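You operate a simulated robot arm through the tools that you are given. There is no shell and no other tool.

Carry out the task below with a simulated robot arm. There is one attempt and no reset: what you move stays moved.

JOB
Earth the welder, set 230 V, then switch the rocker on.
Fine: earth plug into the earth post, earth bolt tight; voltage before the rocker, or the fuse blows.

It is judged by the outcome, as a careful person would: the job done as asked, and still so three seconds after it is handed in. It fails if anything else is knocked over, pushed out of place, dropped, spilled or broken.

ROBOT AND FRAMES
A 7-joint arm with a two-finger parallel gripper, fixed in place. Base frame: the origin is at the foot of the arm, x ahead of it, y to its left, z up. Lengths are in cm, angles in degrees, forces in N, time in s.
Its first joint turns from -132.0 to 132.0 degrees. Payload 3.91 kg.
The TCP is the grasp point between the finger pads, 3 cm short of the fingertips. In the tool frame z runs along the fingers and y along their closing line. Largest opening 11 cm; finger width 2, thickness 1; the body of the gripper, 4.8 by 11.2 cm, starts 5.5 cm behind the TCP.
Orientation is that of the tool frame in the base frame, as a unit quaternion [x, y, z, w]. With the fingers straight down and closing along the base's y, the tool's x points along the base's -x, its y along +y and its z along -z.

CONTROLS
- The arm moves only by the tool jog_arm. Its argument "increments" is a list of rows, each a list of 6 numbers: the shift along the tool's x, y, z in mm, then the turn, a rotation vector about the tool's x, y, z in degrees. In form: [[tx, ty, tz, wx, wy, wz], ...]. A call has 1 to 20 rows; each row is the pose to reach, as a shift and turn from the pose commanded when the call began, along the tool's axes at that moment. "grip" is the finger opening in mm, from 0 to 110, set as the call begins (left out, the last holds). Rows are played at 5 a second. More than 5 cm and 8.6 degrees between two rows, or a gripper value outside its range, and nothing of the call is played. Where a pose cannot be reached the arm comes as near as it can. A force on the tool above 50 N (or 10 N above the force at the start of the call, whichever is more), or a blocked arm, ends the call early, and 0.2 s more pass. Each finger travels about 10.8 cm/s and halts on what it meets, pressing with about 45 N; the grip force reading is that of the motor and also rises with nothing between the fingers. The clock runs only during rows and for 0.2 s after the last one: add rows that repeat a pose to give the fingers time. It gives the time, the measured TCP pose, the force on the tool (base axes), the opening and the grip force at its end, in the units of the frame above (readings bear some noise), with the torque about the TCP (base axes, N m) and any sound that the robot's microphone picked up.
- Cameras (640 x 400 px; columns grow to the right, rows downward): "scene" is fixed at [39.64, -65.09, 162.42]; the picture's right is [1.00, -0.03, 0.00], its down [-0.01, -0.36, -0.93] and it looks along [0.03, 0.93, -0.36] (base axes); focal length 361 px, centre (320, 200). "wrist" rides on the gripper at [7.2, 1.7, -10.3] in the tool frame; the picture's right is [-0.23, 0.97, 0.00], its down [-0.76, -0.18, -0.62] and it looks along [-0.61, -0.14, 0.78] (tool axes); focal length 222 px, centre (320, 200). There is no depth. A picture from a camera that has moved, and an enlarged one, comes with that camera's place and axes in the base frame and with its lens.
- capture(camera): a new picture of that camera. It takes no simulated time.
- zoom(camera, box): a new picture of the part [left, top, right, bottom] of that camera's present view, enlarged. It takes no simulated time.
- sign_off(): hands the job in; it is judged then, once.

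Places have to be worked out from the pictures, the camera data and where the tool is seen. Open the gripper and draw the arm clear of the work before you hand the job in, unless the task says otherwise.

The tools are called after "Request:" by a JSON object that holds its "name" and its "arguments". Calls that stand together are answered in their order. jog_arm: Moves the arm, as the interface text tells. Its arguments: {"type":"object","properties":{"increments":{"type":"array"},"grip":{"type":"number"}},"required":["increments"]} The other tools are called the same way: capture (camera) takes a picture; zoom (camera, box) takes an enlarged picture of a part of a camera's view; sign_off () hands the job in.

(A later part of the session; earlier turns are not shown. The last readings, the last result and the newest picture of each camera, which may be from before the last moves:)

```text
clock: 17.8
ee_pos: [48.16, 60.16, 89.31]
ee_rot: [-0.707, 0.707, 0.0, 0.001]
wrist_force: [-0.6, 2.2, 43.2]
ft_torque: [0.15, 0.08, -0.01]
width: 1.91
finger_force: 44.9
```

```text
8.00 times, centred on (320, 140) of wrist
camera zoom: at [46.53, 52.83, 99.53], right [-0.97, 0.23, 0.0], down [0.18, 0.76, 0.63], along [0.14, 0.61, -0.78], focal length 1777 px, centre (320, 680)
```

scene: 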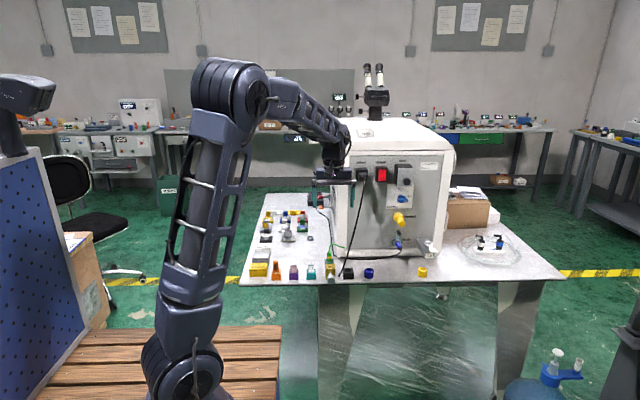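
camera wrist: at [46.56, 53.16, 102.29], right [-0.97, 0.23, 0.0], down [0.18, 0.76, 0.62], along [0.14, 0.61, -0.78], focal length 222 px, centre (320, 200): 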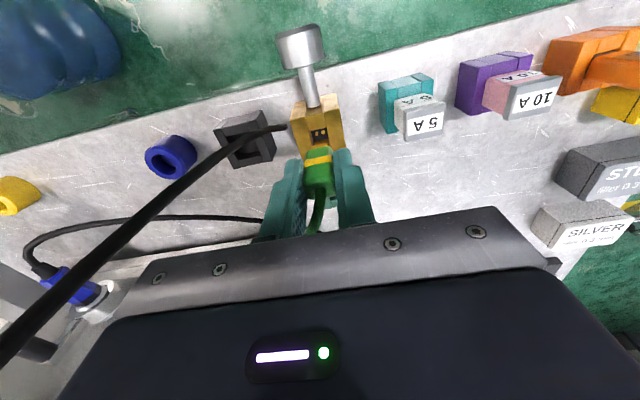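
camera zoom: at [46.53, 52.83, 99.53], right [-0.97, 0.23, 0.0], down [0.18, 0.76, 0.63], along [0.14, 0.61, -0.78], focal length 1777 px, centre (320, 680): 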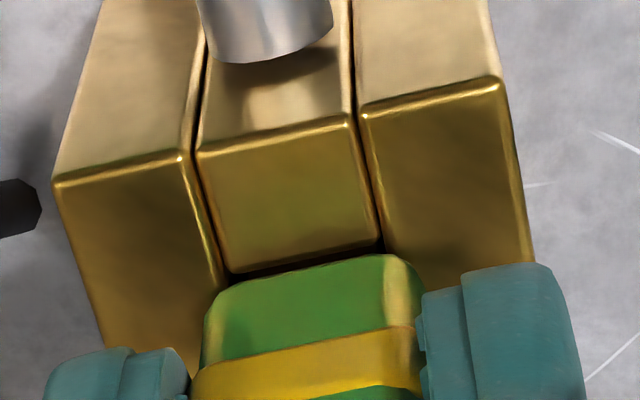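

The plug sits hard on the post (43 N, no further travel). I'll release it and rise straight up.

Request:
{"name": "jog_arm", "arguments": {"increments": [[0, 0, 0, 0, 0, 0], [0, 0, 0, 0, 0, 0], [0, 0, 0, 0, 0, 0], [0, 0, -20, 0, 0, 0], [0, 0, -50, 0, 0, 0], [0, 0, -90, 0, 0, 0], [0, 0, -130, 0, 0, 0], [0, 0, -130, 0, 0, 0]], "grip": 50}}

Request:
{"name": "capture", "arguments": {"camera": "wrist"}}

Request:
{"name": "zoom", "arguments": {"camera": "scene", "box": [310, 235, 360, 285]}}

```text
clock: 19.6
ee_pos: [48.35, 60.11, 102.36]
ee_rot: [0.707, -0.707, 0.0, 0.0]
wrist_force: [-0.3, 0.1, -0.4]
ft_torque: [-0.01, 0.0, 0.01]
width: 5.01
finger_force: 0.0
```

```text
taken
camera wrist: at [46.59, 52.78, 112.47], right [-0.97, 0.23, 0.0], down [0.18, 0.76, 0.62], along [0.14, 0.61, -0.78], focal length 222 px, centre (320, 200)
```

wrist: 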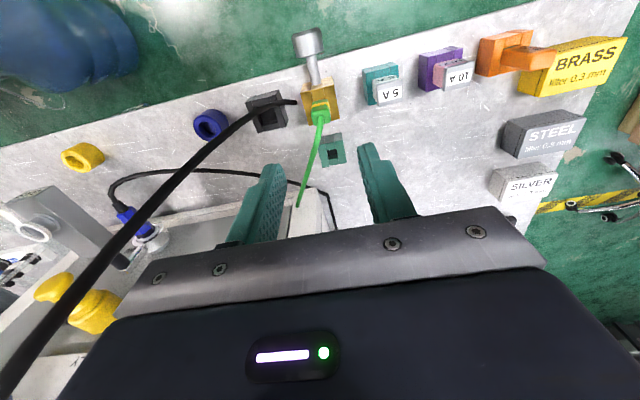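

```text
8.00 times, centred on (335, 260) of scene
camera zoom: at [39.64, -65.09, 162.42], right [1.0, -0.03, 0.0], down [-0.01, -0.36, -0.93], along [0.03, 0.93, -0.36], focal length 2890 px, centre (200, -280)
```

zoom: 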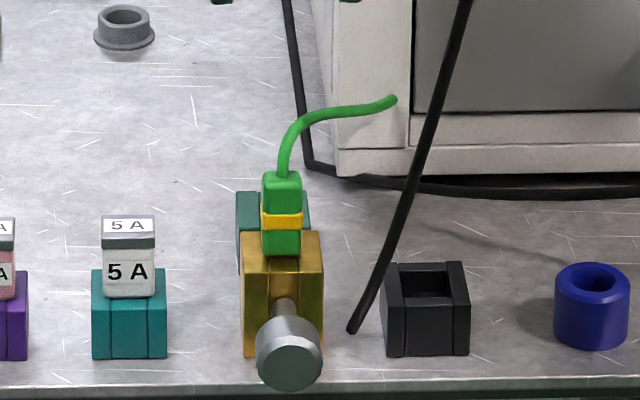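

The earth plug stands seated in the brass post. Next the bolt: I'll back off toward −y, then pitch the tool so the fingers point horizontally toward +y in front of the bolt.

Request:
{"name": "jog_arm", "arguments": {"increments": [[45, 0, 0, 0, 0, 0], [90, 0, 0, 0, 0, 0], [135, 0, 0, 0, 0, 0], [170, 0, 0, 0, 0, 0], [180, 0, 0, 0, -8, 0], [180, 0, 0, 0, -16, 0], [180, 0, 0, 0, -24, 0], [180, 0, 0, 0, -32, 0], [180, 0, 0, 0, -40, 0], [180, 0, 0, 0, -48, 0], [180, 0, 0, 0, -56, 0], [180, 0, 0, 0, -64, 0], [180, 0, 0, 0, -72, 0], [180, 0, 0, 0, -80, 0], [180, 0, 0, 0, -86, 0], [180, 0, 0, 0, -90, 0], [180, 0, 0, 0, -90, 0]]}}

Request:
{"name": "capture", "arguments": {"camera": "scene"}}

Request:
{"name": "capture", "arguments": {"camera": "wrist"}}

```text
clock: 23.2
ee_pos: [48.16, 42.02, 102.23]
ee_rot: [-0.499, 0.5, 0.5, 0.501]
wrist_force: [0.1, 0.3, 0.2]
ft_torque: [0.0, 0.0, 0.01]
width: 5.01
finger_force: 0.2
```

```text
taken
```

scene: 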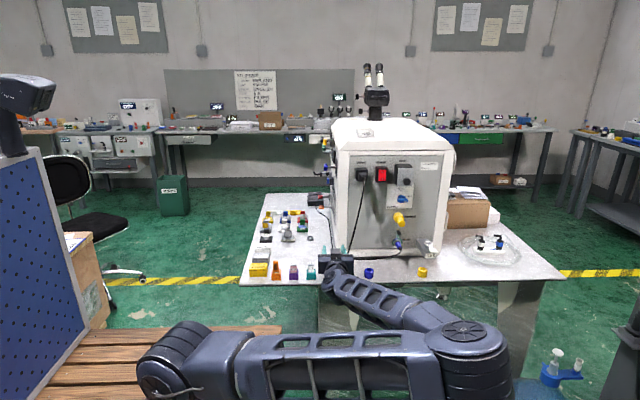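

```text
taken
camera wrist: at [46.54, 31.72, 94.8], right [-0.97, 0.0, 0.23], down [0.18, -0.62, 0.76], along [0.14, 0.78, 0.61], focal length 222 px, centre (320, 200)
```

wrist: 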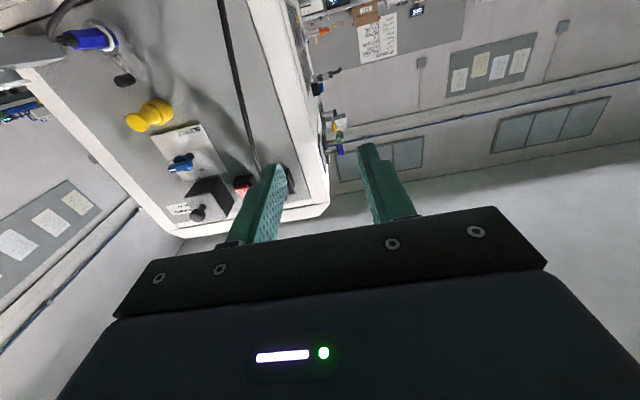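

The tool now points horizontally to +y with the camera beneath. I'll lower to bolt height while well in front of the table and look at the bolt.

Request:
{"name": "jog_arm", "arguments": {"increments": [[40, 0, 0, 0, 0, 0], [80, 0, 0, 0, 0, 0], [120, 0, 0, 0, 0, 0], [160, 0, 0, 0, 0, 0], [182, 0, 0, 0, 0, 0], [182, 0, 0, 0, 0, 0]]}}

Request:
{"name": "capture", "arguments": {"camera": "wrist"}}

Request:
{"name": "capture", "arguments": {"camera": "scene"}}

Request:
{"name": "zoom", "arguments": {"camera": "scene", "box": [300, 235, 400, 300]}}

```text
clock: 24.6
ee_pos: [48.2, 42.03, 83.85]
ee_rot: [0.5, -0.5, -0.5, -0.5]
wrist_force: [0.5, -0.5, 0.2]
ft_torque: [-0.02, -0.02, 0.0]
width: 5.0
finger_force: 0.1
```

```text
taken
camera wrist: at [46.56, 31.71, 76.48], right [-0.97, 0.0, 0.23], down [0.18, -0.62, 0.76], along [0.14, 0.78, 0.61], focal length 222 px, centre (320, 200)
```

wrist: 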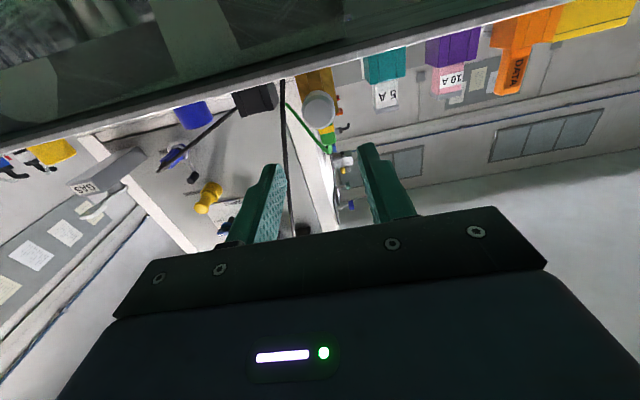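

```text
taken
```

scene: 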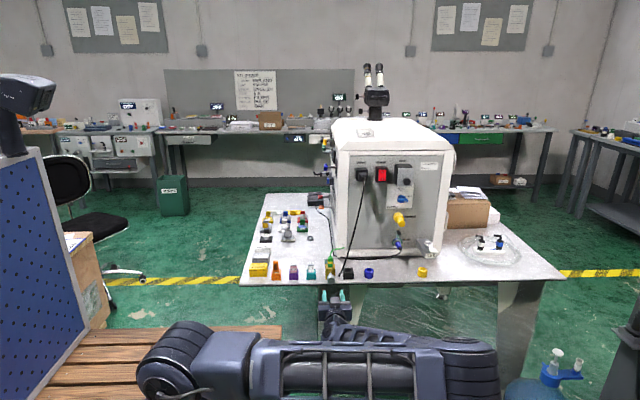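

```text
6.15 times, centred on (350, 268) of scene
camera zoom: at [39.64, -65.09, 162.42], right [1.0, -0.03, 0.0], down [-0.01, -0.36, -0.93], along [0.03, 0.93, -0.36], focal length 2223 px, centre (135, -215)
```

zoom: 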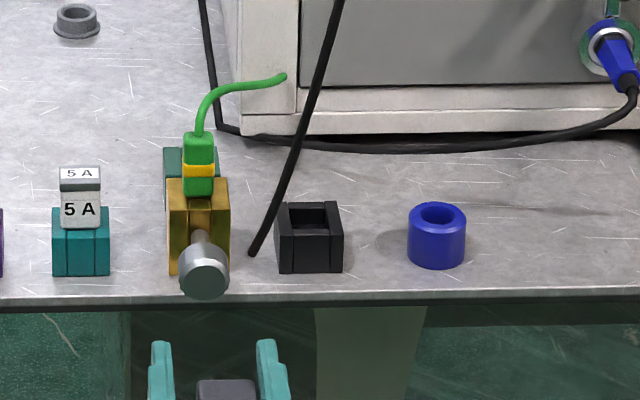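

Request:
{"name": "zoom", "arguments": {"camera": "wrist", "box": [290, 65, 350, 155]}}

Request:
{"name": "zoom", "arguments": {"camera": "wrist", "box": [300, 85, 340, 125]}}

Request:
{"name": "zoom", "arguments": {"camera": "scene", "box": [322, 262, 342, 290]}}

```text
4.44 times, centred on (320, 110) of wrist
camera zoom: at [46.56, 31.71, 76.48], right [-0.97, 0.0, 0.23], down [0.18, -0.62, 0.76], along [0.14, 0.78, 0.61], focal length 987 px, centre (320, 600)
```

zoom: 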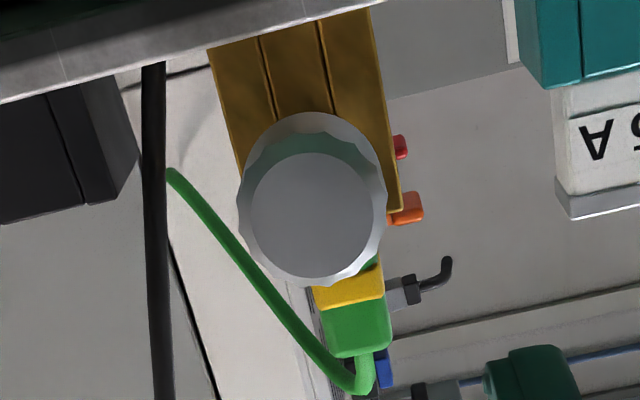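

```text
10.00 times, centred on (320, 105) of wrist
camera zoom: at [46.56, 31.71, 76.48], right [-0.97, 0.0, 0.23], down [0.18, -0.62, 0.76], along [0.14, 0.78, 0.61], focal length 2221 px, centre (320, 1150)
```

zoom: 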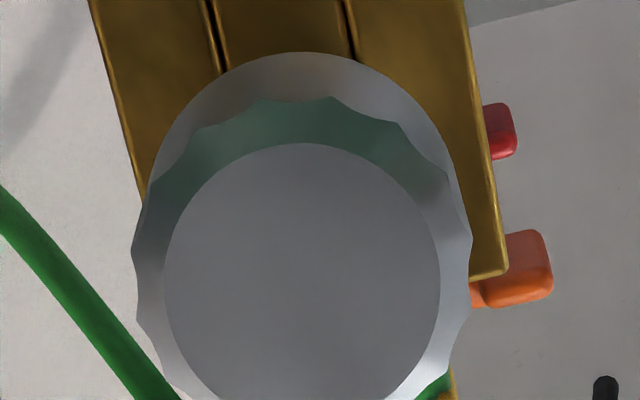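

```text
14.29 times, centred on (332, 276) of scene
camera zoom: at [39.64, -65.09, 162.42], right [1.0, -0.03, 0.0], down [-0.01, -0.36, -0.93], along [0.03, 0.93, -0.36], focal length 5161 px, centre (149, -886)
```

zoom: 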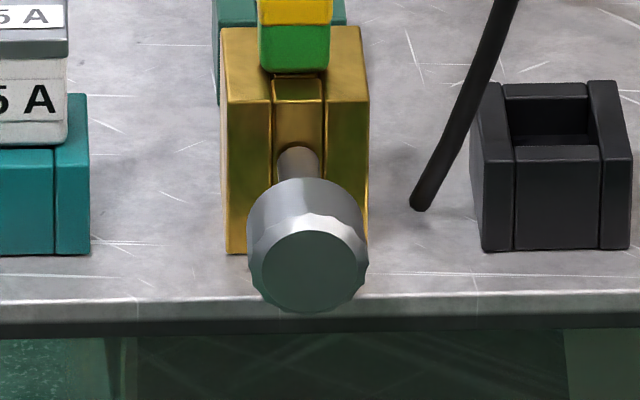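

Bolt axis works out at about (48.22, ·, 83.2), head front y ≈ 53.5, head rear ≈ 55.2, table top ≈ 79.8 with edge at y ≈ 56. I'll line up with the axis and test how far the wrist can pre-rotate (negative about tool z) before gripping.

Request:
{"name": "jog_arm", "arguments": {"increments": [[6.5, 0, 20, 0, 0, -8], [6.5, 0, 40, 0, 0, -16], [6.5, 0, 40, 0, 0, -24], [6.5, 0, 40, 0, 0, -32], [6.5, 0, 40, 0, 0, -40], [6.5, 0, 40, 0, 0, -48], [6.5, 0, 40, 0, 0, -56], [6.5, 0, 40, 0, 0, -64], [6.5, 0, 40, 0, 0, -72], [6.5, 0, 40, 0, 0, -80], [6.5, 0, 40, 0, 0, -88], [6.5, 0, 40, 0, 0, -88]]}}

Request:
{"name": "capture", "arguments": {"camera": "wrist"}}

Request:
{"name": "capture", "arguments": {"camera": "scene"}}

```text
clock: 27.2
ee_pos: [48.22, 46.05, 83.25]
ee_rot: [-0.707, 0.013, 0.011, 0.707]
wrist_force: [-0.2, 0.5, -0.2]
ft_torque: [0.02, -0.05, -0.01]
width: 5.0
finger_force: 0.1
```

```text
taken
camera wrist: at [55.43, 35.7, 81.27], right [-0.26, 0.0, -0.97], down [-0.76, -0.62, 0.2], along [-0.6, 0.78, 0.16], focal length 222 px, centre (320, 200)
```

wrist: 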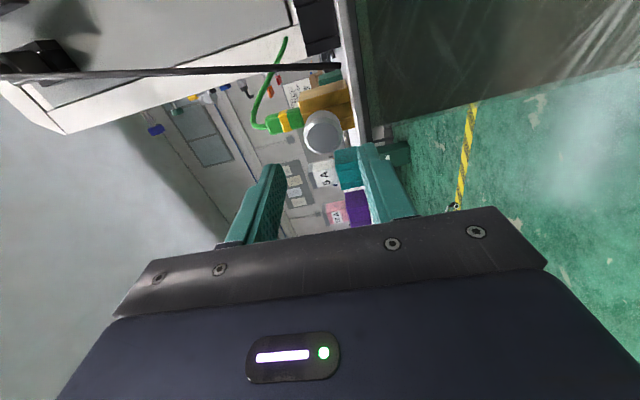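

```text
taken
```

scene: 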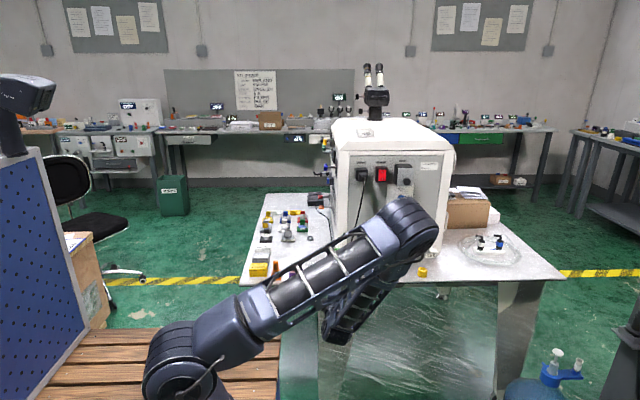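

Request:
{"name": "zoom", "arguments": {"camera": "wrist", "box": [290, 100, 360, 170]}}

```text
5.71 times, centred on (325, 135) of wrist
camera zoom: at [55.43, 35.7, 81.27], right [-0.26, 0.0, -0.97], down [-0.76, -0.62, 0.2], along [-0.6, 0.78, 0.16], focal length 1269 px, centre (291, 571)
```

zoom: 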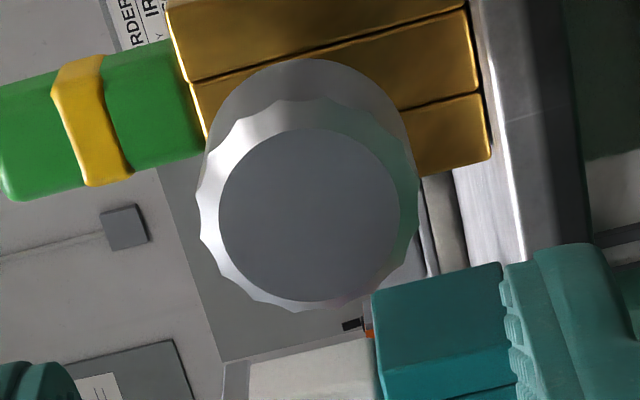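

Joint triangulation from both wrist views puts the bolt face centre at (48.25, 53.23, 82.96). I'll drop 2.4 mm, advance so the fingertips straddle the head (TCP y≈52), staying short of the table edge.

Request:
{"name": "jog_arm", "arguments": {"increments": [[0.3, 2.4, 10, 0, 0, 0], [0.3, 2.4, 25, 0, 0, 0], [0.3, 2.4, 40, 0, 0, 0], [0.3, 2.4, 52, 0, 0, 0], [0.3, 2.4, 59, 0, 0, 0], [0.3, 2.4, 59, 0, 0, 0]], "grip": 44}}

Request:
{"name": "capture", "arguments": {"camera": "wrist"}}

Request:
{"name": "zoom", "arguments": {"camera": "wrist", "box": [270, 110, 370, 210]}}

```text
clock: 28.6
ee_pos: [48.25, 52.16, 83.1]
ee_rot: [0.707, -0.012, -0.012, -0.707]
wrist_force: [0.0, -0.5, -0.3]
ft_torque: [-0.03, 0.03, 0.01]
width: 4.42
finger_force: 0.0
```

```text
taken
camera wrist: at [55.44, 41.66, 80.99], right [-0.26, 0.0, -0.97], down [-0.76, -0.62, 0.2], along [-0.6, 0.78, 0.16], focal length 222 px, centre (320, 200)
```

wrist: 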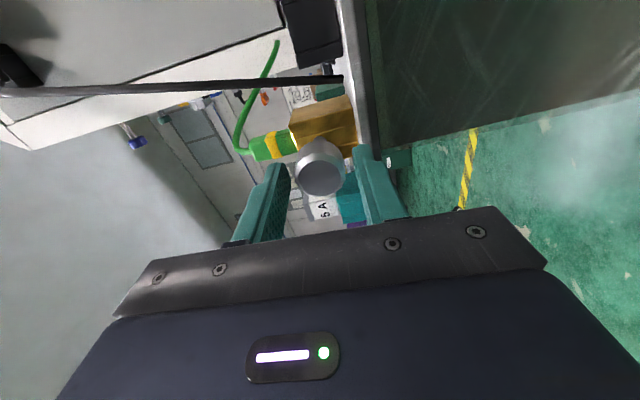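

```text
4.00 times, centred on (320, 160) of wrist
camera zoom: at [55.44, 41.66, 80.99], right [-0.26, 0.0, -0.97], down [-0.76, -0.62, 0.2], along [-0.6, 0.78, 0.16], focal length 888 px, centre (320, 360)
```

zoom: 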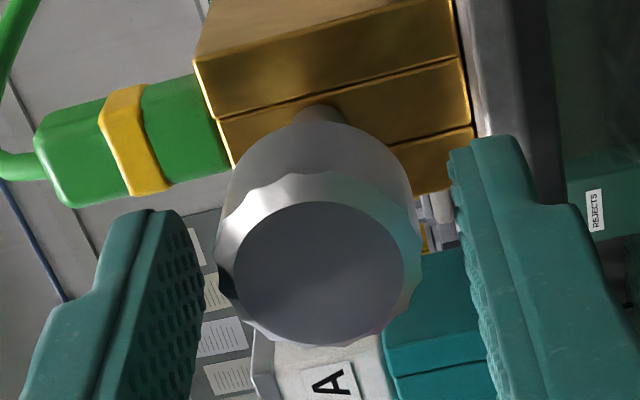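

The head is centred between the fingers. I'll close on it now.

Request:
{"name": "jog_arm", "arguments": {"increments": [[0, 0, 0, 0, 0, 0], [0, 0, 0, 0, 0, 0], [0, 0, 0, 0, 0, 0]], "grip": 20}}

Request:
{"name": "zoom", "arguments": {"camera": "wrist", "box": [270, 110, 370, 210]}}

```text
clock: 29.4
ee_pos: [48.2, 52.06, 82.95]
ee_rot: [0.707, -0.012, -0.013, -0.707]
wrist_force: [1.2, 2.2, 3.6]
ft_torque: [-0.39, 0.03, -0.11]
width: 3.17
finger_force: 44.6
```

```text
4.00 times, centred on (320, 160) of wrist
camera zoom: at [55.44, 41.66, 81.01], right [-0.26, 0.0, -0.97], down [-0.76, -0.62, 0.2], along [-0.6, 0.78, 0.16], focal length 888 px, centre (320, 360)
```

zoom: 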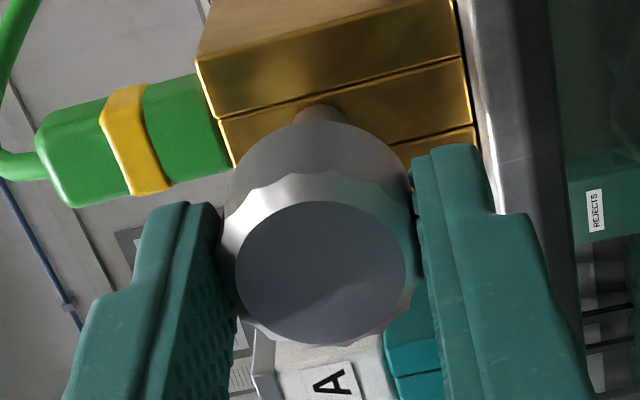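

Gripped (3.17 cm, 45 N) with little side load. Now a first 40° clockwise turn (positive about tool z), watching torque and force.

Request:
{"name": "jog_arm", "arguments": {"increments": [[0, 0, 0, 0, 0, 8], [0, 0, 0, 0, 0, 16], [0, 0, 0, 0, 0, 24], [0, 0, 0, 0, 0, 32], [0, 0, 0, 0, 0, 40], [0, 0, 0, 0, 0, 40]]}}

Request:
{"name": "capture", "arguments": {"camera": "wrist"}}

Request:
{"name": "capture", "arguments": {"camera": "scene"}}

```text
clock: 30.8
ee_pos: [48.23, 52.09, 82.99]
ee_rot: [-0.66, 0.253, 0.252, 0.661]
wrist_force: [3.6, 10.0, 0.2]
ft_torque: [-0.13, -0.03, 0.59]
width: 3.14
finger_force: 45.0
```

```text
taken
camera wrist: at [52.51, 41.66, 76.83], right [-0.82, 0.0, -0.57], down [-0.45, -0.62, 0.64], along [-0.35, 0.78, 0.51], focal length 222 px, centre (320, 200)
```

wrist: 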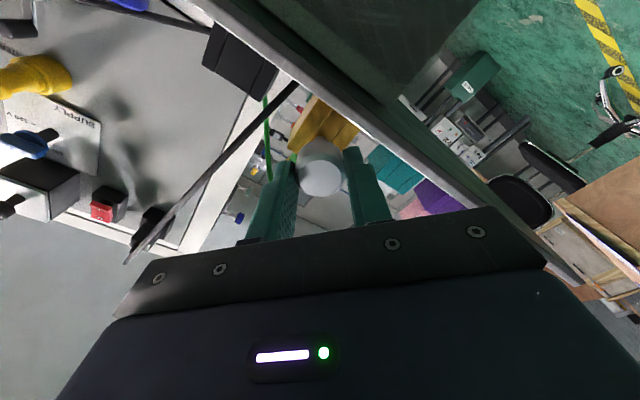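

```text
taken
```

scene: 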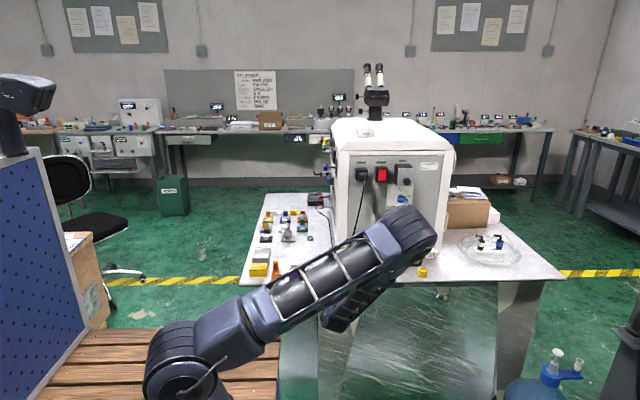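

Fy rose to +10 N: the bolt is drawing the tool inward, so this is the tightening direction (~3 mm pitch). I'll continue to +88° while feeding forward slightly.

Request:
{"name": "jog_arm", "arguments": {"increments": [[0, 0, 0.3, 0, 0, 8], [0, 0, 0.4, 0, 0, 16], [0, 0, 0.5, 0, 0, 24], [0, 0, 0.55, 0, 0, 32], [0, 0, 0.6, 0, 0, 40], [0, 0, 0.7, 0, 0, 48], [0, 0, 0.75, 0, 0, 56], [0, 0, 0.8, 0, 0, 64], [0, 0, 0.85, 0, 0, 72], [0, 0, 0.9, 0, 0, 80], [0, 0, 1.0, 0, 0, 88], [0, 0, 1.05, 0, 0, 96], [0, 0, 1.1, 0, 0, 104], [0, 0, 1.2, 0, 0, 112], [0, 0, 1.25, 0, 0, 120], [0, 0, 1.3, 0, 0, 128], [0, 0, 1.35, 0, 0, 136], [0, 0, 1.35, 0, 0, 136]]}}

Request:
{"name": "capture", "arguments": {"camera": "wrist"}}

Request:
{"name": "capture", "arguments": {"camera": "scene"}}

```text
clock: 34.6
ee_pos: [48.27, 51.96, 83.03]
ee_rot: [-0.012, 0.707, 0.707, 0.012]
wrist_force: [-4.0, -35.6, -6.7]
ft_torque: [-0.62, -0.02, 0.04]
width: 3.18
finger_force: 44.6
```

```text
taken
camera wrist: at [40.96, 41.73, 84.4], right [0.19, 0.0, 0.98], down [0.77, -0.62, -0.15], along [0.61, 0.78, -0.12], focal length 222 px, centre (320, 200)
```

wrist: 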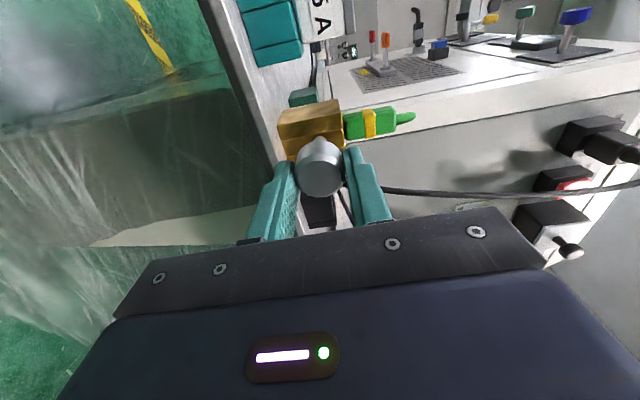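

```text
taken
```

scene: 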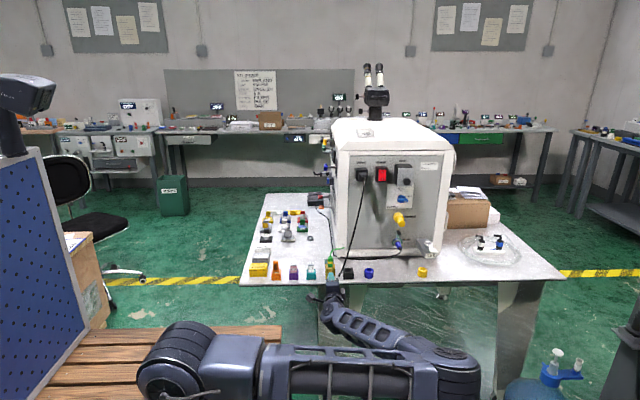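

Fy swung to −36 N, so my forward feed was more than the bolt moved; torque stays near zero (bolt turns freely). I'll inspect the bolt before going on.

Request:
{"name": "zoom", "arguments": {"camera": "scene", "box": [318, 260, 350, 295]}}

Request:
{"name": "zoom", "arguments": {"camera": "wrist", "box": [270, 90, 370, 200]}}

```text
11.43 times, centred on (334, 278) of scene
camera zoom: at [39.64, -65.09, 162.42], right [1.0, -0.03, 0.0], down [-0.01, -0.36, -0.93], along [0.03, 0.93, -0.36], focal length 4129 px, centre (160, -686)
```

zoom: 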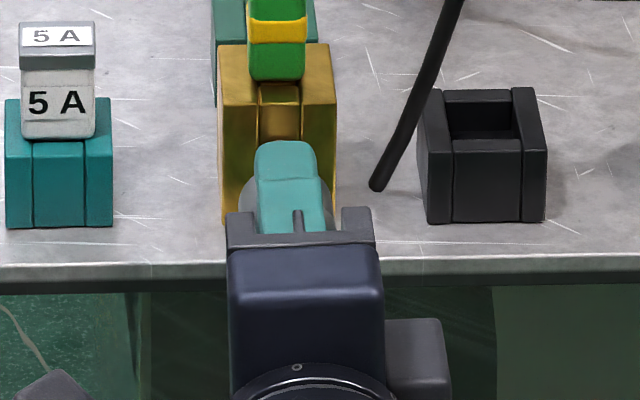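

```text
3.64 times, centred on (320, 145) of wrist
camera zoom: at [40.96, 41.73, 84.4], right [0.19, 0.0, 0.98], down [0.77, -0.62, -0.15], along [0.61, 0.78, -0.12], focal length 808 px, centre (320, 400)
```

zoom: 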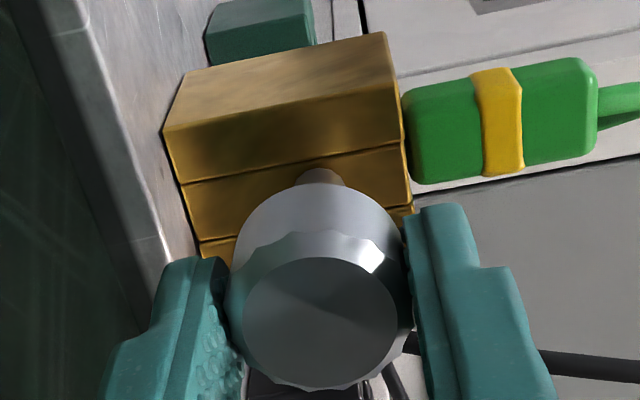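

I'll release, back off and rotate back to −88°, which also gives the same camera viewpoint as before for comparing the bolt position.

Request:
{"name": "jog_arm", "arguments": {"increments": [[0, 0, 0, 0, 0, 0], [0, 0, 0, 0, 0, 0], [0, 0, -20, 0, 0, 0], [0, 0, -60.3, 0, 0, 0], [0, 0, -60.3, 0, 0, -8], [0, 0, -60.3, 0, 0, -16], [0, 0, -60.3, 0, 0, -24], [0, 0, -60.3, 0, 0, -32], [0, 0, -60.3, 0, 0, -40], [0, 0, -60.3, 0, 0, -48], [0, 0, -60.3, 0, 0, -56], [0, 0, -60.3, 0, 0, -64], [0, 0, -60.3, 0, 0, -72], [0, 0, -60.3, 0, 0, -80], [0, 0, -60.3, 0, 0, -88], [0, 0, -60.3, 0, 0, -88]], "grip": 44}}

Request:
{"name": "zoom", "arguments": {"camera": "wrist", "box": [280, 65, 360, 155]}}

Request:
{"name": "zoom", "arguments": {"camera": "scene", "box": [322, 262, 342, 290]}}

```text
clock: 38.0
ee_pos: [48.26, 46.17, 83.01]
ee_rot: [-0.5, 0.5, 0.499, 0.501]
wrist_force: [-0.4, -0.1, 0.3]
ft_torque: [0.0, -0.01, -0.03]
width: 4.39
finger_force: 0.0
```

```text
4.44 times, centred on (320, 110) of wrist
camera zoom: at [46.58, 35.75, 75.68], right [-0.97, 0.0, 0.23], down [0.18, -0.62, 0.76], along [0.14, 0.78, 0.61], focal length 987 px, centre (320, 600)
```

zoom: 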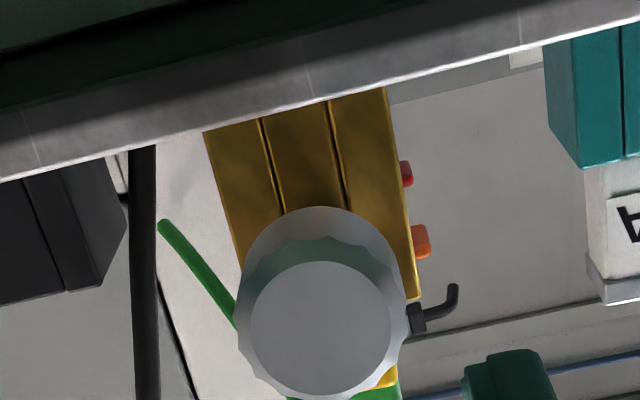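

```text
14.29 times, centred on (332, 276) of scene
camera zoom: at [39.64, -65.09, 162.42], right [1.0, -0.03, 0.0], down [-0.01, -0.36, -0.93], along [0.03, 0.93, -0.36], focal length 5161 px, centre (149, -886)
```

zoom: 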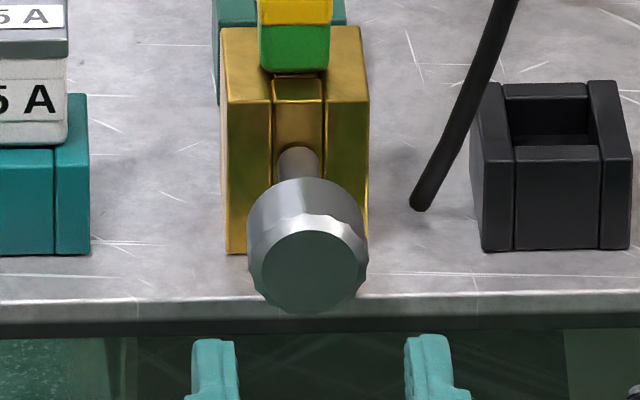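

No visible axial travel after ~176°, so the pitch is fine; I need to keep turning. I'll rotate back further (to about −150°) to gain a larger stroke, then check that the pose is reached.

Request:
{"name": "jog_arm", "arguments": {"increments": [[0, 0, 0, 0, 0, -8], [0, 0, 0, 0, 0, -16], [0, 0, 0, 0, 0, -24], [0, 0, 0, 0, 0, -32], [0, 0, 0, 0, 0, -40], [0, 0, 0, 0, 0, -48], [0, 0, 0, 0, 0, -56], [0, 0, 0, 0, 0, -64], [0, 0, 0, 0, 0, -72], [0, 0, 0, 0, 0, -80], [0, 0, 0, 0, 0, -88], [0, 0, 0, 0, 0, -96], [0, 0, 0, 0, 0, -104], [0, 0, 0, 0, 0, -112], [0, 0, 0, 0, 0, -120], [0, 0, 0, 0, 0, -128], [0, 0, 0, 0, 0, -136], [0, 0, 0, 0, 0, -144], [0, 0, 0, 0, 0, -150], [0, 0, 0, 0, 0, -150]]}}

Request:
{"name": "capture", "arguments": {"camera": "scene"}}

Request:
{"name": "zoom", "arguments": {"camera": "wrist", "box": [270, 90, 370, 190]}}

```text
clock: 42.2
ee_pos: [48.26, 46.05, 82.89]
ee_rot: [0.613, 0.353, 0.355, -0.612]
wrist_force: [-0.2, 0.2, 0.1]
ft_torque: [-0.02, 0.01, 0.03]
width: 4.39
finger_force: 0.0
```

```text
taken
```

scene: 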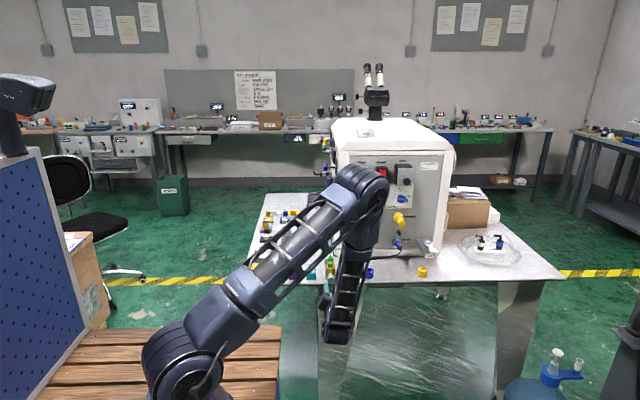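

```text
4.00 times, centred on (320, 140) of wrist
camera zoom: at [53.32, 35.75, 88.39], right [0.73, 0.0, -0.68], down [-0.53, -0.62, -0.57], along [-0.42, 0.78, -0.46], focal length 888 px, centre (320, 440)
```

zoom: 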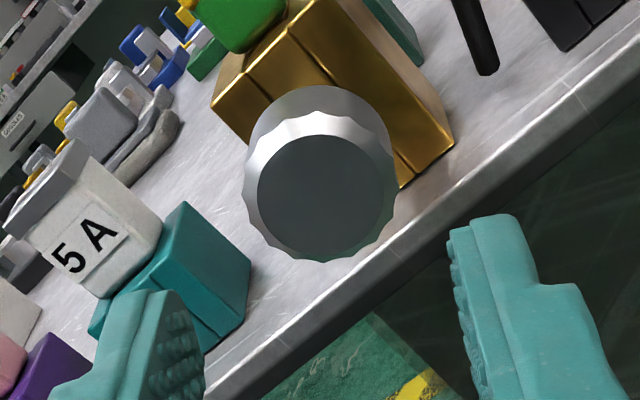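

−150° is reachable. I'll advance, grip the head again and turn clockwise, this time without feed.

Request:
{"name": "jog_arm", "arguments": {"increments": [[0, 0, 15, 0, 0, 0], [0, 0, 30, 0, 0, 0], [0, 0, 45, 0, 0, 0], [0, 0, 55, 0, 0, 0], [0, 0, 59.5, 0, 0, 0], [0, 0, 59.5, 0, 0, 0]]}}

Request:
{"name": "jog_arm", "arguments": {"increments": [[0, 0, 0, 0, 0, 0], [0, 0, 0, 0, 0, 0], [0, 0, 0, 0, 0, 0]], "grip": 20}}

Request:
{"name": "jog_arm", "arguments": {"increments": [[0, 0, 0, 0, 0, 8], [0, 0, 0, 0, 0, 16], [0, 0, 0, 0, 0, 24], [0, 0, 0, 0, 0, 32], [0, 0, 0, 0, 0, 40], [0, 0, 0, 0, 0, 48], [0, 0, 0, 0, 0, 56], [0, 0, 0, 0, 0, 60], [0, 0, 0, 0, 0, 60]]}}

```text
clock: 43.6
ee_pos: [48.15, 51.99, 83.04]
ee_rot: [0.613, 0.353, 0.353, -0.612]
wrist_force: [0.9, -0.4, -0.1]
ft_torque: [-0.01, 0.0, 0.0]
width: 4.39
finger_force: 0.1
```

```text
clock: 44.4
ee_pos: [48.17, 52.06, 83.1]
ee_rot: [-0.612, -0.354, -0.353, 0.613]
wrist_force: [-1.6, 1.5, -0.6]
ft_torque: [0.2, -0.01, 0.43]
width: 3.15
finger_force: 45.0
```

```text
clock: 46.4
ee_pos: [48.2, 52.05, 82.99]
ee_rot: [0.708, -0.001, -0.001, -0.707]
wrist_force: [-1.1, 2.6, 2.7]
ft_torque: [-0.41, 0.01, -0.32]
width: 3.16
finger_force: 44.8
```

Torque about the bolt axis remains ~0 so it's still turning freely; continuing.

Request:
{"name": "jog_arm", "arguments": {"increments": [[0, 0, 0, 0, 0, 8], [0, 0, 0, 0, 0, 16], [0, 0, 0, 0, 0, 24], [0, 0, 0, 0, 0, 32], [0, 0, 0, 0, 0, 40], [0, 0, 0, 0, 0, 48], [0, 0, 0, 0, 0, 56], [0, 0, 0, 0, 0, 64], [0, 0, 0, 0, 0, 72], [0, 0, 0, 0, 0, 80], [0, 0, 0, 0, 0, 88], [0, 0, 0, 0, 0, 90], [0, 0, 0, 0, 0, 90]]}}

Request:
{"name": "capture", "arguments": {"camera": "wrist"}}

```text
clock: 49.2
ee_pos: [48.28, 52.08, 83.12]
ee_rot: [-0.5, 0.5, 0.5, 0.5]
wrist_force: [-2.3, -3.3, 3.3]
ft_torque: [-0.07, 0.03, 0.48]
width: 3.16
finger_force: 45.3
```

```text
taken
camera wrist: at [46.56, 41.7, 75.71], right [-0.97, 0.0, 0.23], down [0.18, -0.62, 0.76], along [0.14, 0.78, 0.61], focal length 222 px, centre (320, 200)
```

wrist: 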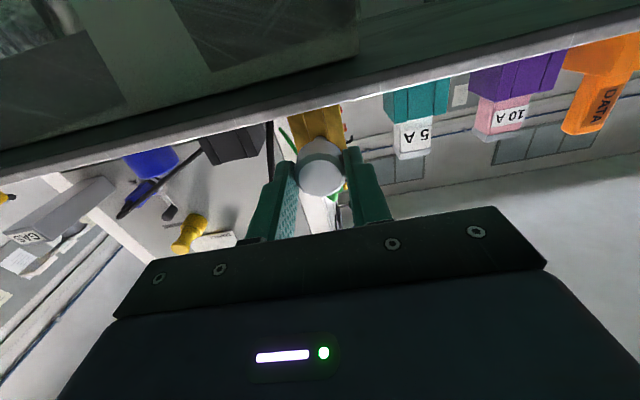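

Request:
{"name": "jog_arm", "arguments": {"increments": [[0, 0, 0, 0, 0, 8], [0, 0, 0, 0, 0, 16], [0, 0, 0, 0, 0, 24], [0, 0, 0, 0, 0, 32], [0, 0, 0, 0, 0, 40], [0, 0, 0, 0, 0, 48], [0, 0, 0, 0, 0, 56], [0, 0, 0, 0, 0, 64], [0, 0, 0, 0, 0, 72], [0, 0, 0, 0, 0, 80], [0, 0, 0, 0, 0, 88], [0, 0, 0, 0, 0, 88]]}}

Request:
{"name": "capture", "arguments": {"camera": "scene"}}

Request:
{"name": "zoom", "arguments": {"camera": "wrist", "box": [270, 90, 370, 200]}}

```text
clock: 51.8
ee_pos: [48.26, 52.1, 83.04]
ee_rot: [-0.012, 0.707, 0.707, 0.012]
wrist_force: [2.7, 1.5, 2.1]
ft_torque: [0.54, 0.0, -0.04]
width: 3.16
finger_force: 45.2
```

```text
taken
```

scene: 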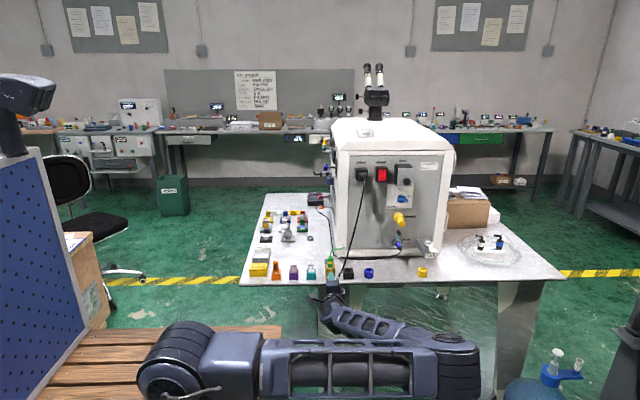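

```text
3.64 times, centred on (320, 145) of wrist
camera zoom: at [40.97, 41.7, 84.39], right [0.19, 0.0, 0.98], down [0.77, -0.62, -0.15], along [0.61, 0.78, -0.12], focal length 808 px, centre (320, 400)
```

zoom: 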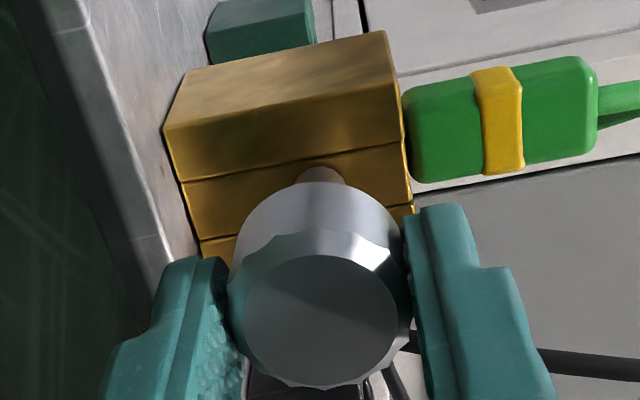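

Still no resistance after ~414° in total. I'll continue this stroke to +150°.

Request:
{"name": "jog_arm", "arguments": {"increments": [[0, 0, 0, 0, 0, 8], [0, 0, 0, 0, 0, 16], [0, 0, 0, 0, 0, 24], [0, 0, 0, 0, 0, 32], [0, 0, 0, 0, 0, 40], [0, 0, 0, 0, 0, 48], [0, 0, 0, 0, 0, 56], [0, 0, 0, 0, 0, 62], [0, 0, 0, 0, 0, 62]]}}

Request:
{"name": "capture", "arguments": {"camera": "scene"}}

Request:
{"name": "zoom", "arguments": {"camera": "wrist", "box": [270, 90, 370, 200]}}

```text
clock: 53.8
ee_pos: [48.21, 52.15, 83.05]
ee_rot: [0.355, 0.611, 0.613, -0.353]
wrist_force: [3.3, -1.0, -5.6]
ft_torque: [0.04, -0.01, 0.59]
width: 3.14
finger_force: 45.2
```

```text
taken
```

scene: 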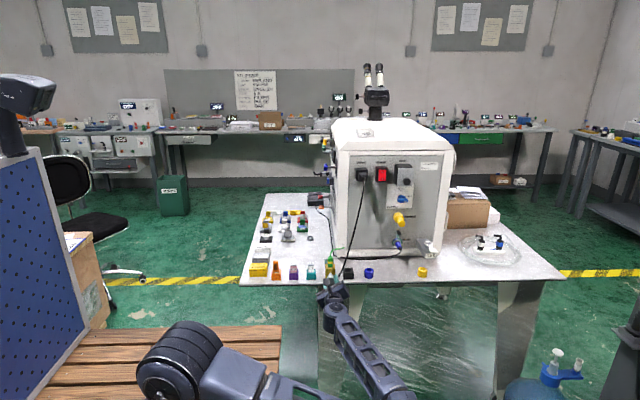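

```text
3.64 times, centred on (320, 145) of wrist
camera zoom: at [46.12, 41.7, 90.07], right [0.96, 0.0, 0.29], down [0.23, -0.62, -0.75], along [0.18, 0.78, -0.6], focal length 808 px, centre (320, 400)
```

zoom: 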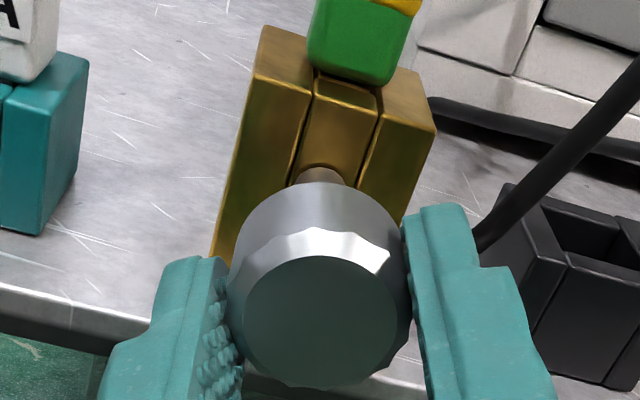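

Request:
{"name": "jog_arm", "arguments": {"increments": [[0, 0, 0, 0, 0, 8], [0, 0, 0, 0, 0, 16], [0, 0, 0, 0, 0, 24], [0, 0, 0, 0, 0, 30], [0, 0, 0, 0, 0, 30]]}}

```text
clock: 55.0
ee_pos: [48.3, 52.13, 82.92]
ee_rot: [0.501, 0.499, 0.5, -0.5]
wrist_force: [-0.5, -8.1, -6.3]
ft_torque: [-0.32, 0.04, 0.44]
width: 3.15
finger_force: 45.3
```

+180° reached, still free. I'll keep turning in the same grip as far as the arm allows.

Request:
{"name": "jog_arm", "arguments": {"increments": [[0, 0, 0, 0, 0, 8], [0, 0, 0, 0, 0, 16], [0, 0, 0, 0, 0, 24], [0, 0, 0, 0, 0, 32], [0, 0, 0, 0, 0, 40], [0, 0, 0, 0, 0, 40]]}}

Request:
{"name": "capture", "arguments": {"camera": "scene"}}

Request:
{"name": "zoom", "arguments": {"camera": "wrist", "box": [270, 90, 370, 200]}}

```text
clock: 56.4
ee_pos: [48.18, 52.09, 82.99]
ee_rot: [-0.641, -0.298, -0.299, 0.641]
wrist_force: [6.2, 0.4, 2.1]
ft_torque: [0.24, -0.26, 0.27]
width: 3.13
finger_force: 45.3
```

```text
taken
```

scene: 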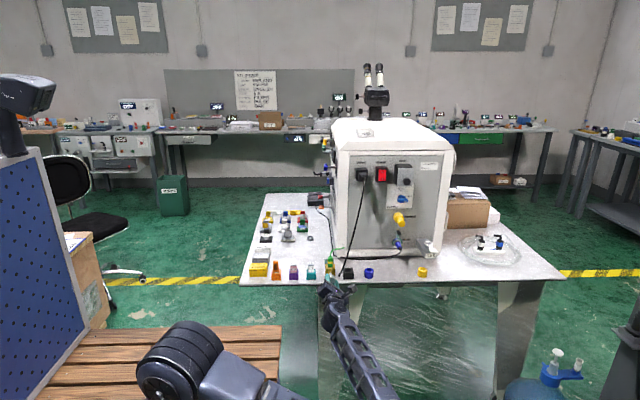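

```text
3.64 times, centred on (320, 145) of wrist
camera zoom: at [54.25, 41.69, 87.45], right [0.6, 0.0, -0.8], down [-0.63, -0.62, -0.47], along [-0.5, 0.78, -0.37], focal length 808 px, centre (320, 400)
```

zoom: 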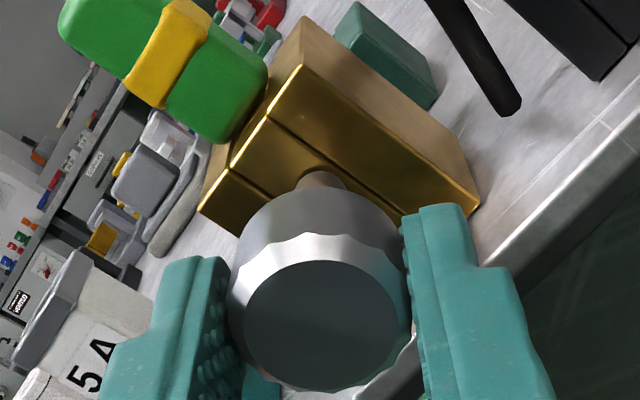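

Resistance appears now: −0.26 N·m about the bolt axis. I'll keep turning in smaller steps until it's clearly tight.

Request:
{"name": "jog_arm", "arguments": {"increments": [[0, 0, 0, 0, 0, 5], [0, 0, 0, 0, 0, 10], [0, 0, 0, 0, 0, 15], [0, 0, 0, 0, 0, 20], [0, 0, 0, 0, 0, 20]]}}

Request:
{"name": "zoom", "arguments": {"camera": "wrist", "box": [270, 90, 370, 200]}}

```text
clock: 57.6
ee_pos: [48.23, 52.18, 83.09]
ee_rot: [0.683, 0.183, 0.183, -0.683]
wrist_force: [-0.2, -2.9, 1.4]
ft_torque: [-0.2, -0.55, -0.49]
width: 3.17
finger_force: 45.4
```

```text
3.64 times, centred on (320, 145) of wrist
camera zoom: at [55.36, 41.71, 85.09], right [0.29, 0.0, -0.96], down [-0.75, -0.62, -0.23], along [-0.6, 0.78, -0.18], focal length 808 px, centre (320, 400)
```

zoom: 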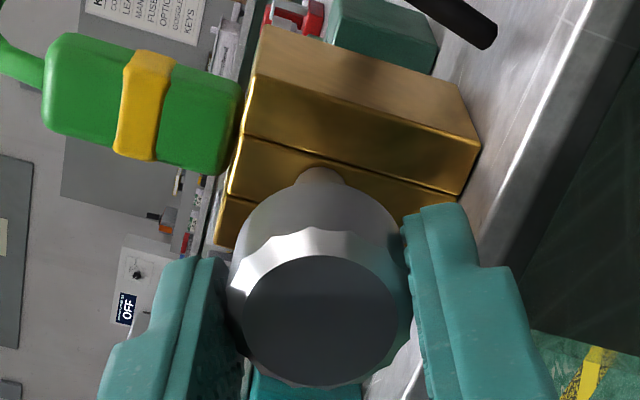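

Torque rose to −0.55 N·m. A further 20°.

Request:
{"name": "jog_arm", "arguments": {"increments": [[0, 0, 0, 0, 0, 5], [0, 0, 0, 0, 0, 10], [0, 0, 0, 0, 0, 15], [0, 0, 0, 0, 0, 20], [0, 0, 0, 0, 0, 20]]}}

Request:
{"name": "zoom", "arguments": {"camera": "wrist", "box": [270, 90, 370, 200]}}

```text
clock: 58.8
ee_pos: [48.26, 52.08, 83.09]
ee_rot: [-0.704, -0.062, -0.062, 0.705]
wrist_force: [-1.1, 4.7, 1.9]
ft_torque: [0.02, -0.96, 0.08]
width: 3.11
finger_force: 45.1
```

```text
3.64 times, centred on (320, 145) of wrist
camera zoom: at [55.67, 41.7, 82.54], right [-0.06, 0.0, -1.0], down [-0.78, -0.62, 0.04], along [-0.62, 0.78, 0.03], focal length 808 px, centre (320, 400)
```

zoom: 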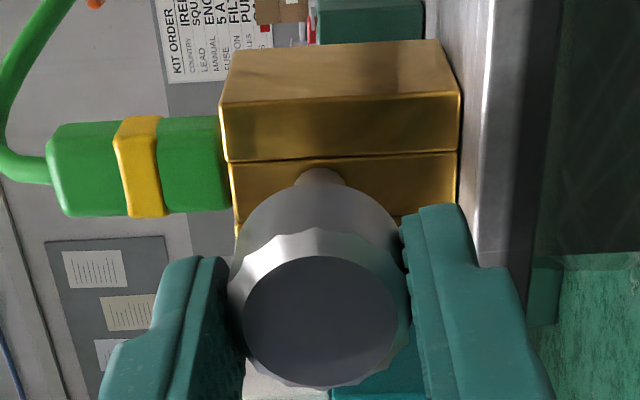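

Request:
{"name": "zoom", "arguments": {"camera": "wrist", "box": [292, 145, 348, 205]}}

Request:
{"name": "jog_arm", "arguments": {"increments": [[0, 0, 0, 0, 0, 5], [0, 0, 0, 0, 0, 10], [0, 0, 0, 0, 0, 15], [0, 0, 0, 0, 0, 15]]}}

Request:
{"name": "zoom", "arguments": {"camera": "wrist", "box": [292, 145, 348, 205]}}

```text
6.67 times, centred on (320, 175) of wrist
camera zoom: at [55.67, 41.7, 82.54], right [-0.06, 0.0, -1.0], down [-0.78, -0.62, 0.04], along [-0.62, 0.78, 0.03], focal length 1481 px, centre (320, 367)
```

zoom: 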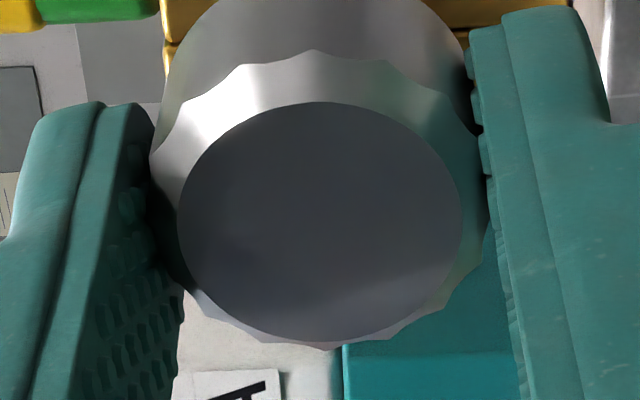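

```text
clock: 59.8
ee_pos: [48.18, 52.07, 83.09]
ee_rot: [-0.706, 0.032, 0.03, 0.707]
wrist_force: [-1.4, 0.7, 3.1]
ft_torque: [-0.41, -0.43, -0.25]
width: 3.12
finger_force: 45.4
```

```text
6.67 times, centred on (320, 175) of wrist
camera zoom: at [55.3, 41.68, 80.63], right [-0.31, 0.0, -0.95], down [-0.74, -0.62, 0.24], along [-0.59, 0.78, 0.19], focal length 1481 px, centre (320, 367)
```

zoom: 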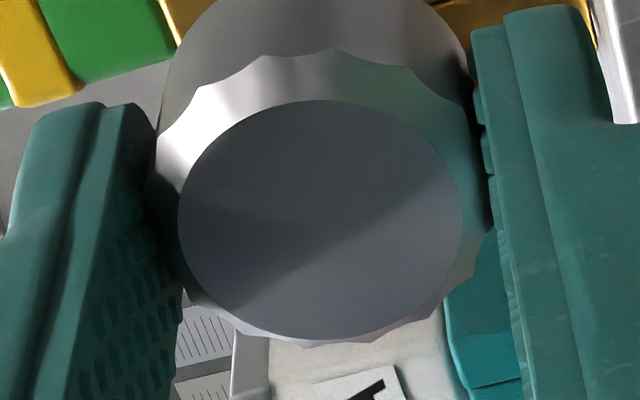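

Lobes shifted relative to the fingers and torque dropped: the fingers slipped after ~1 N·m, suggesting the bolt is near its stop. I'll turn a little more to confirm the slip torque and bolt position.

Request:
{"name": "jog_arm", "arguments": {"increments": [[0, 0, 0, 0, 0, 4], [0, 0, 0, 0, 0, 8], [0, 0, 0, 0, 0, 8]]}}

Request:
{"name": "zoom", "arguments": {"camera": "wrist", "box": [292, 145, 348, 205]}}

Request:
{"name": "jog_arm", "arguments": {"increments": [[0, 0, 0, 0, 0, 4], [0, 0, 0, 0, 0, 8], [0, 0, 0, 0, 0, 8]]}}

Request:
{"name": "zoom", "arguments": {"camera": "wrist", "box": [292, 145, 348, 205]}}

```text
clock: 60.6
ee_pos: [48.28, 52.1, 82.91]
ee_rot: [0.703, -0.081, -0.08, -0.702]
wrist_force: [0.3, 2.0, 1.3]
ft_torque: [0.05, -0.16, 0.03]
width: 3.09
finger_force: 45.4
```

```text
6.67 times, centred on (320, 175) of wrist
camera zoom: at [54.92, 41.67, 79.67], right [-0.44, 0.0, -0.9], down [-0.7, -0.62, 0.35], along [-0.56, 0.78, 0.27], focal length 1481 px, centre (320, 367)
```

zoom: 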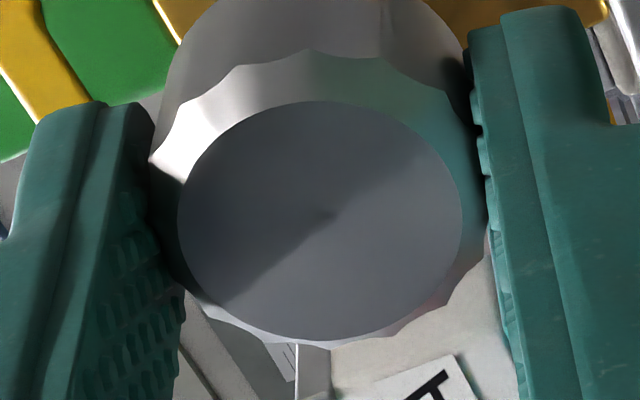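

```text
clock: 61.4
ee_pos: [48.16, 51.92, 83.0]
ee_rot: [-0.702, 0.086, 0.086, 0.702]
wrist_force: [3.2, 6.8, 0.6]
ft_torque: [-0.07, -0.12, -0.22]
width: 3.06
finger_force: 44.5
out of reach, approached as far as the arm can: row 1, 2, 3
```

```text
6.67 times, centred on (320, 175) of wrist
camera zoom: at [54.85, 41.67, 79.57], right [-0.46, 0.0, -0.89], down [-0.7, -0.62, 0.36], along [-0.55, 0.78, 0.28], focal length 1481 px, centre (320, 367)
```

zoom: 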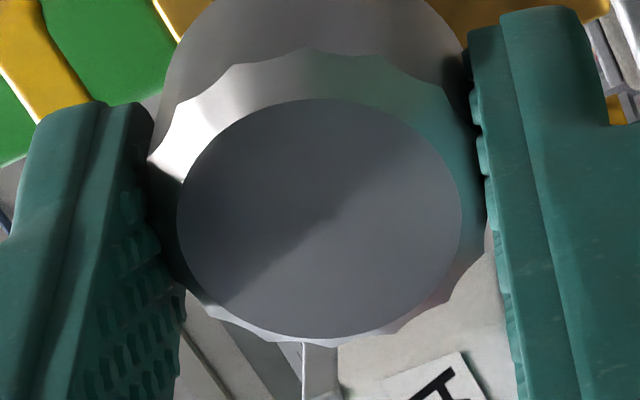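

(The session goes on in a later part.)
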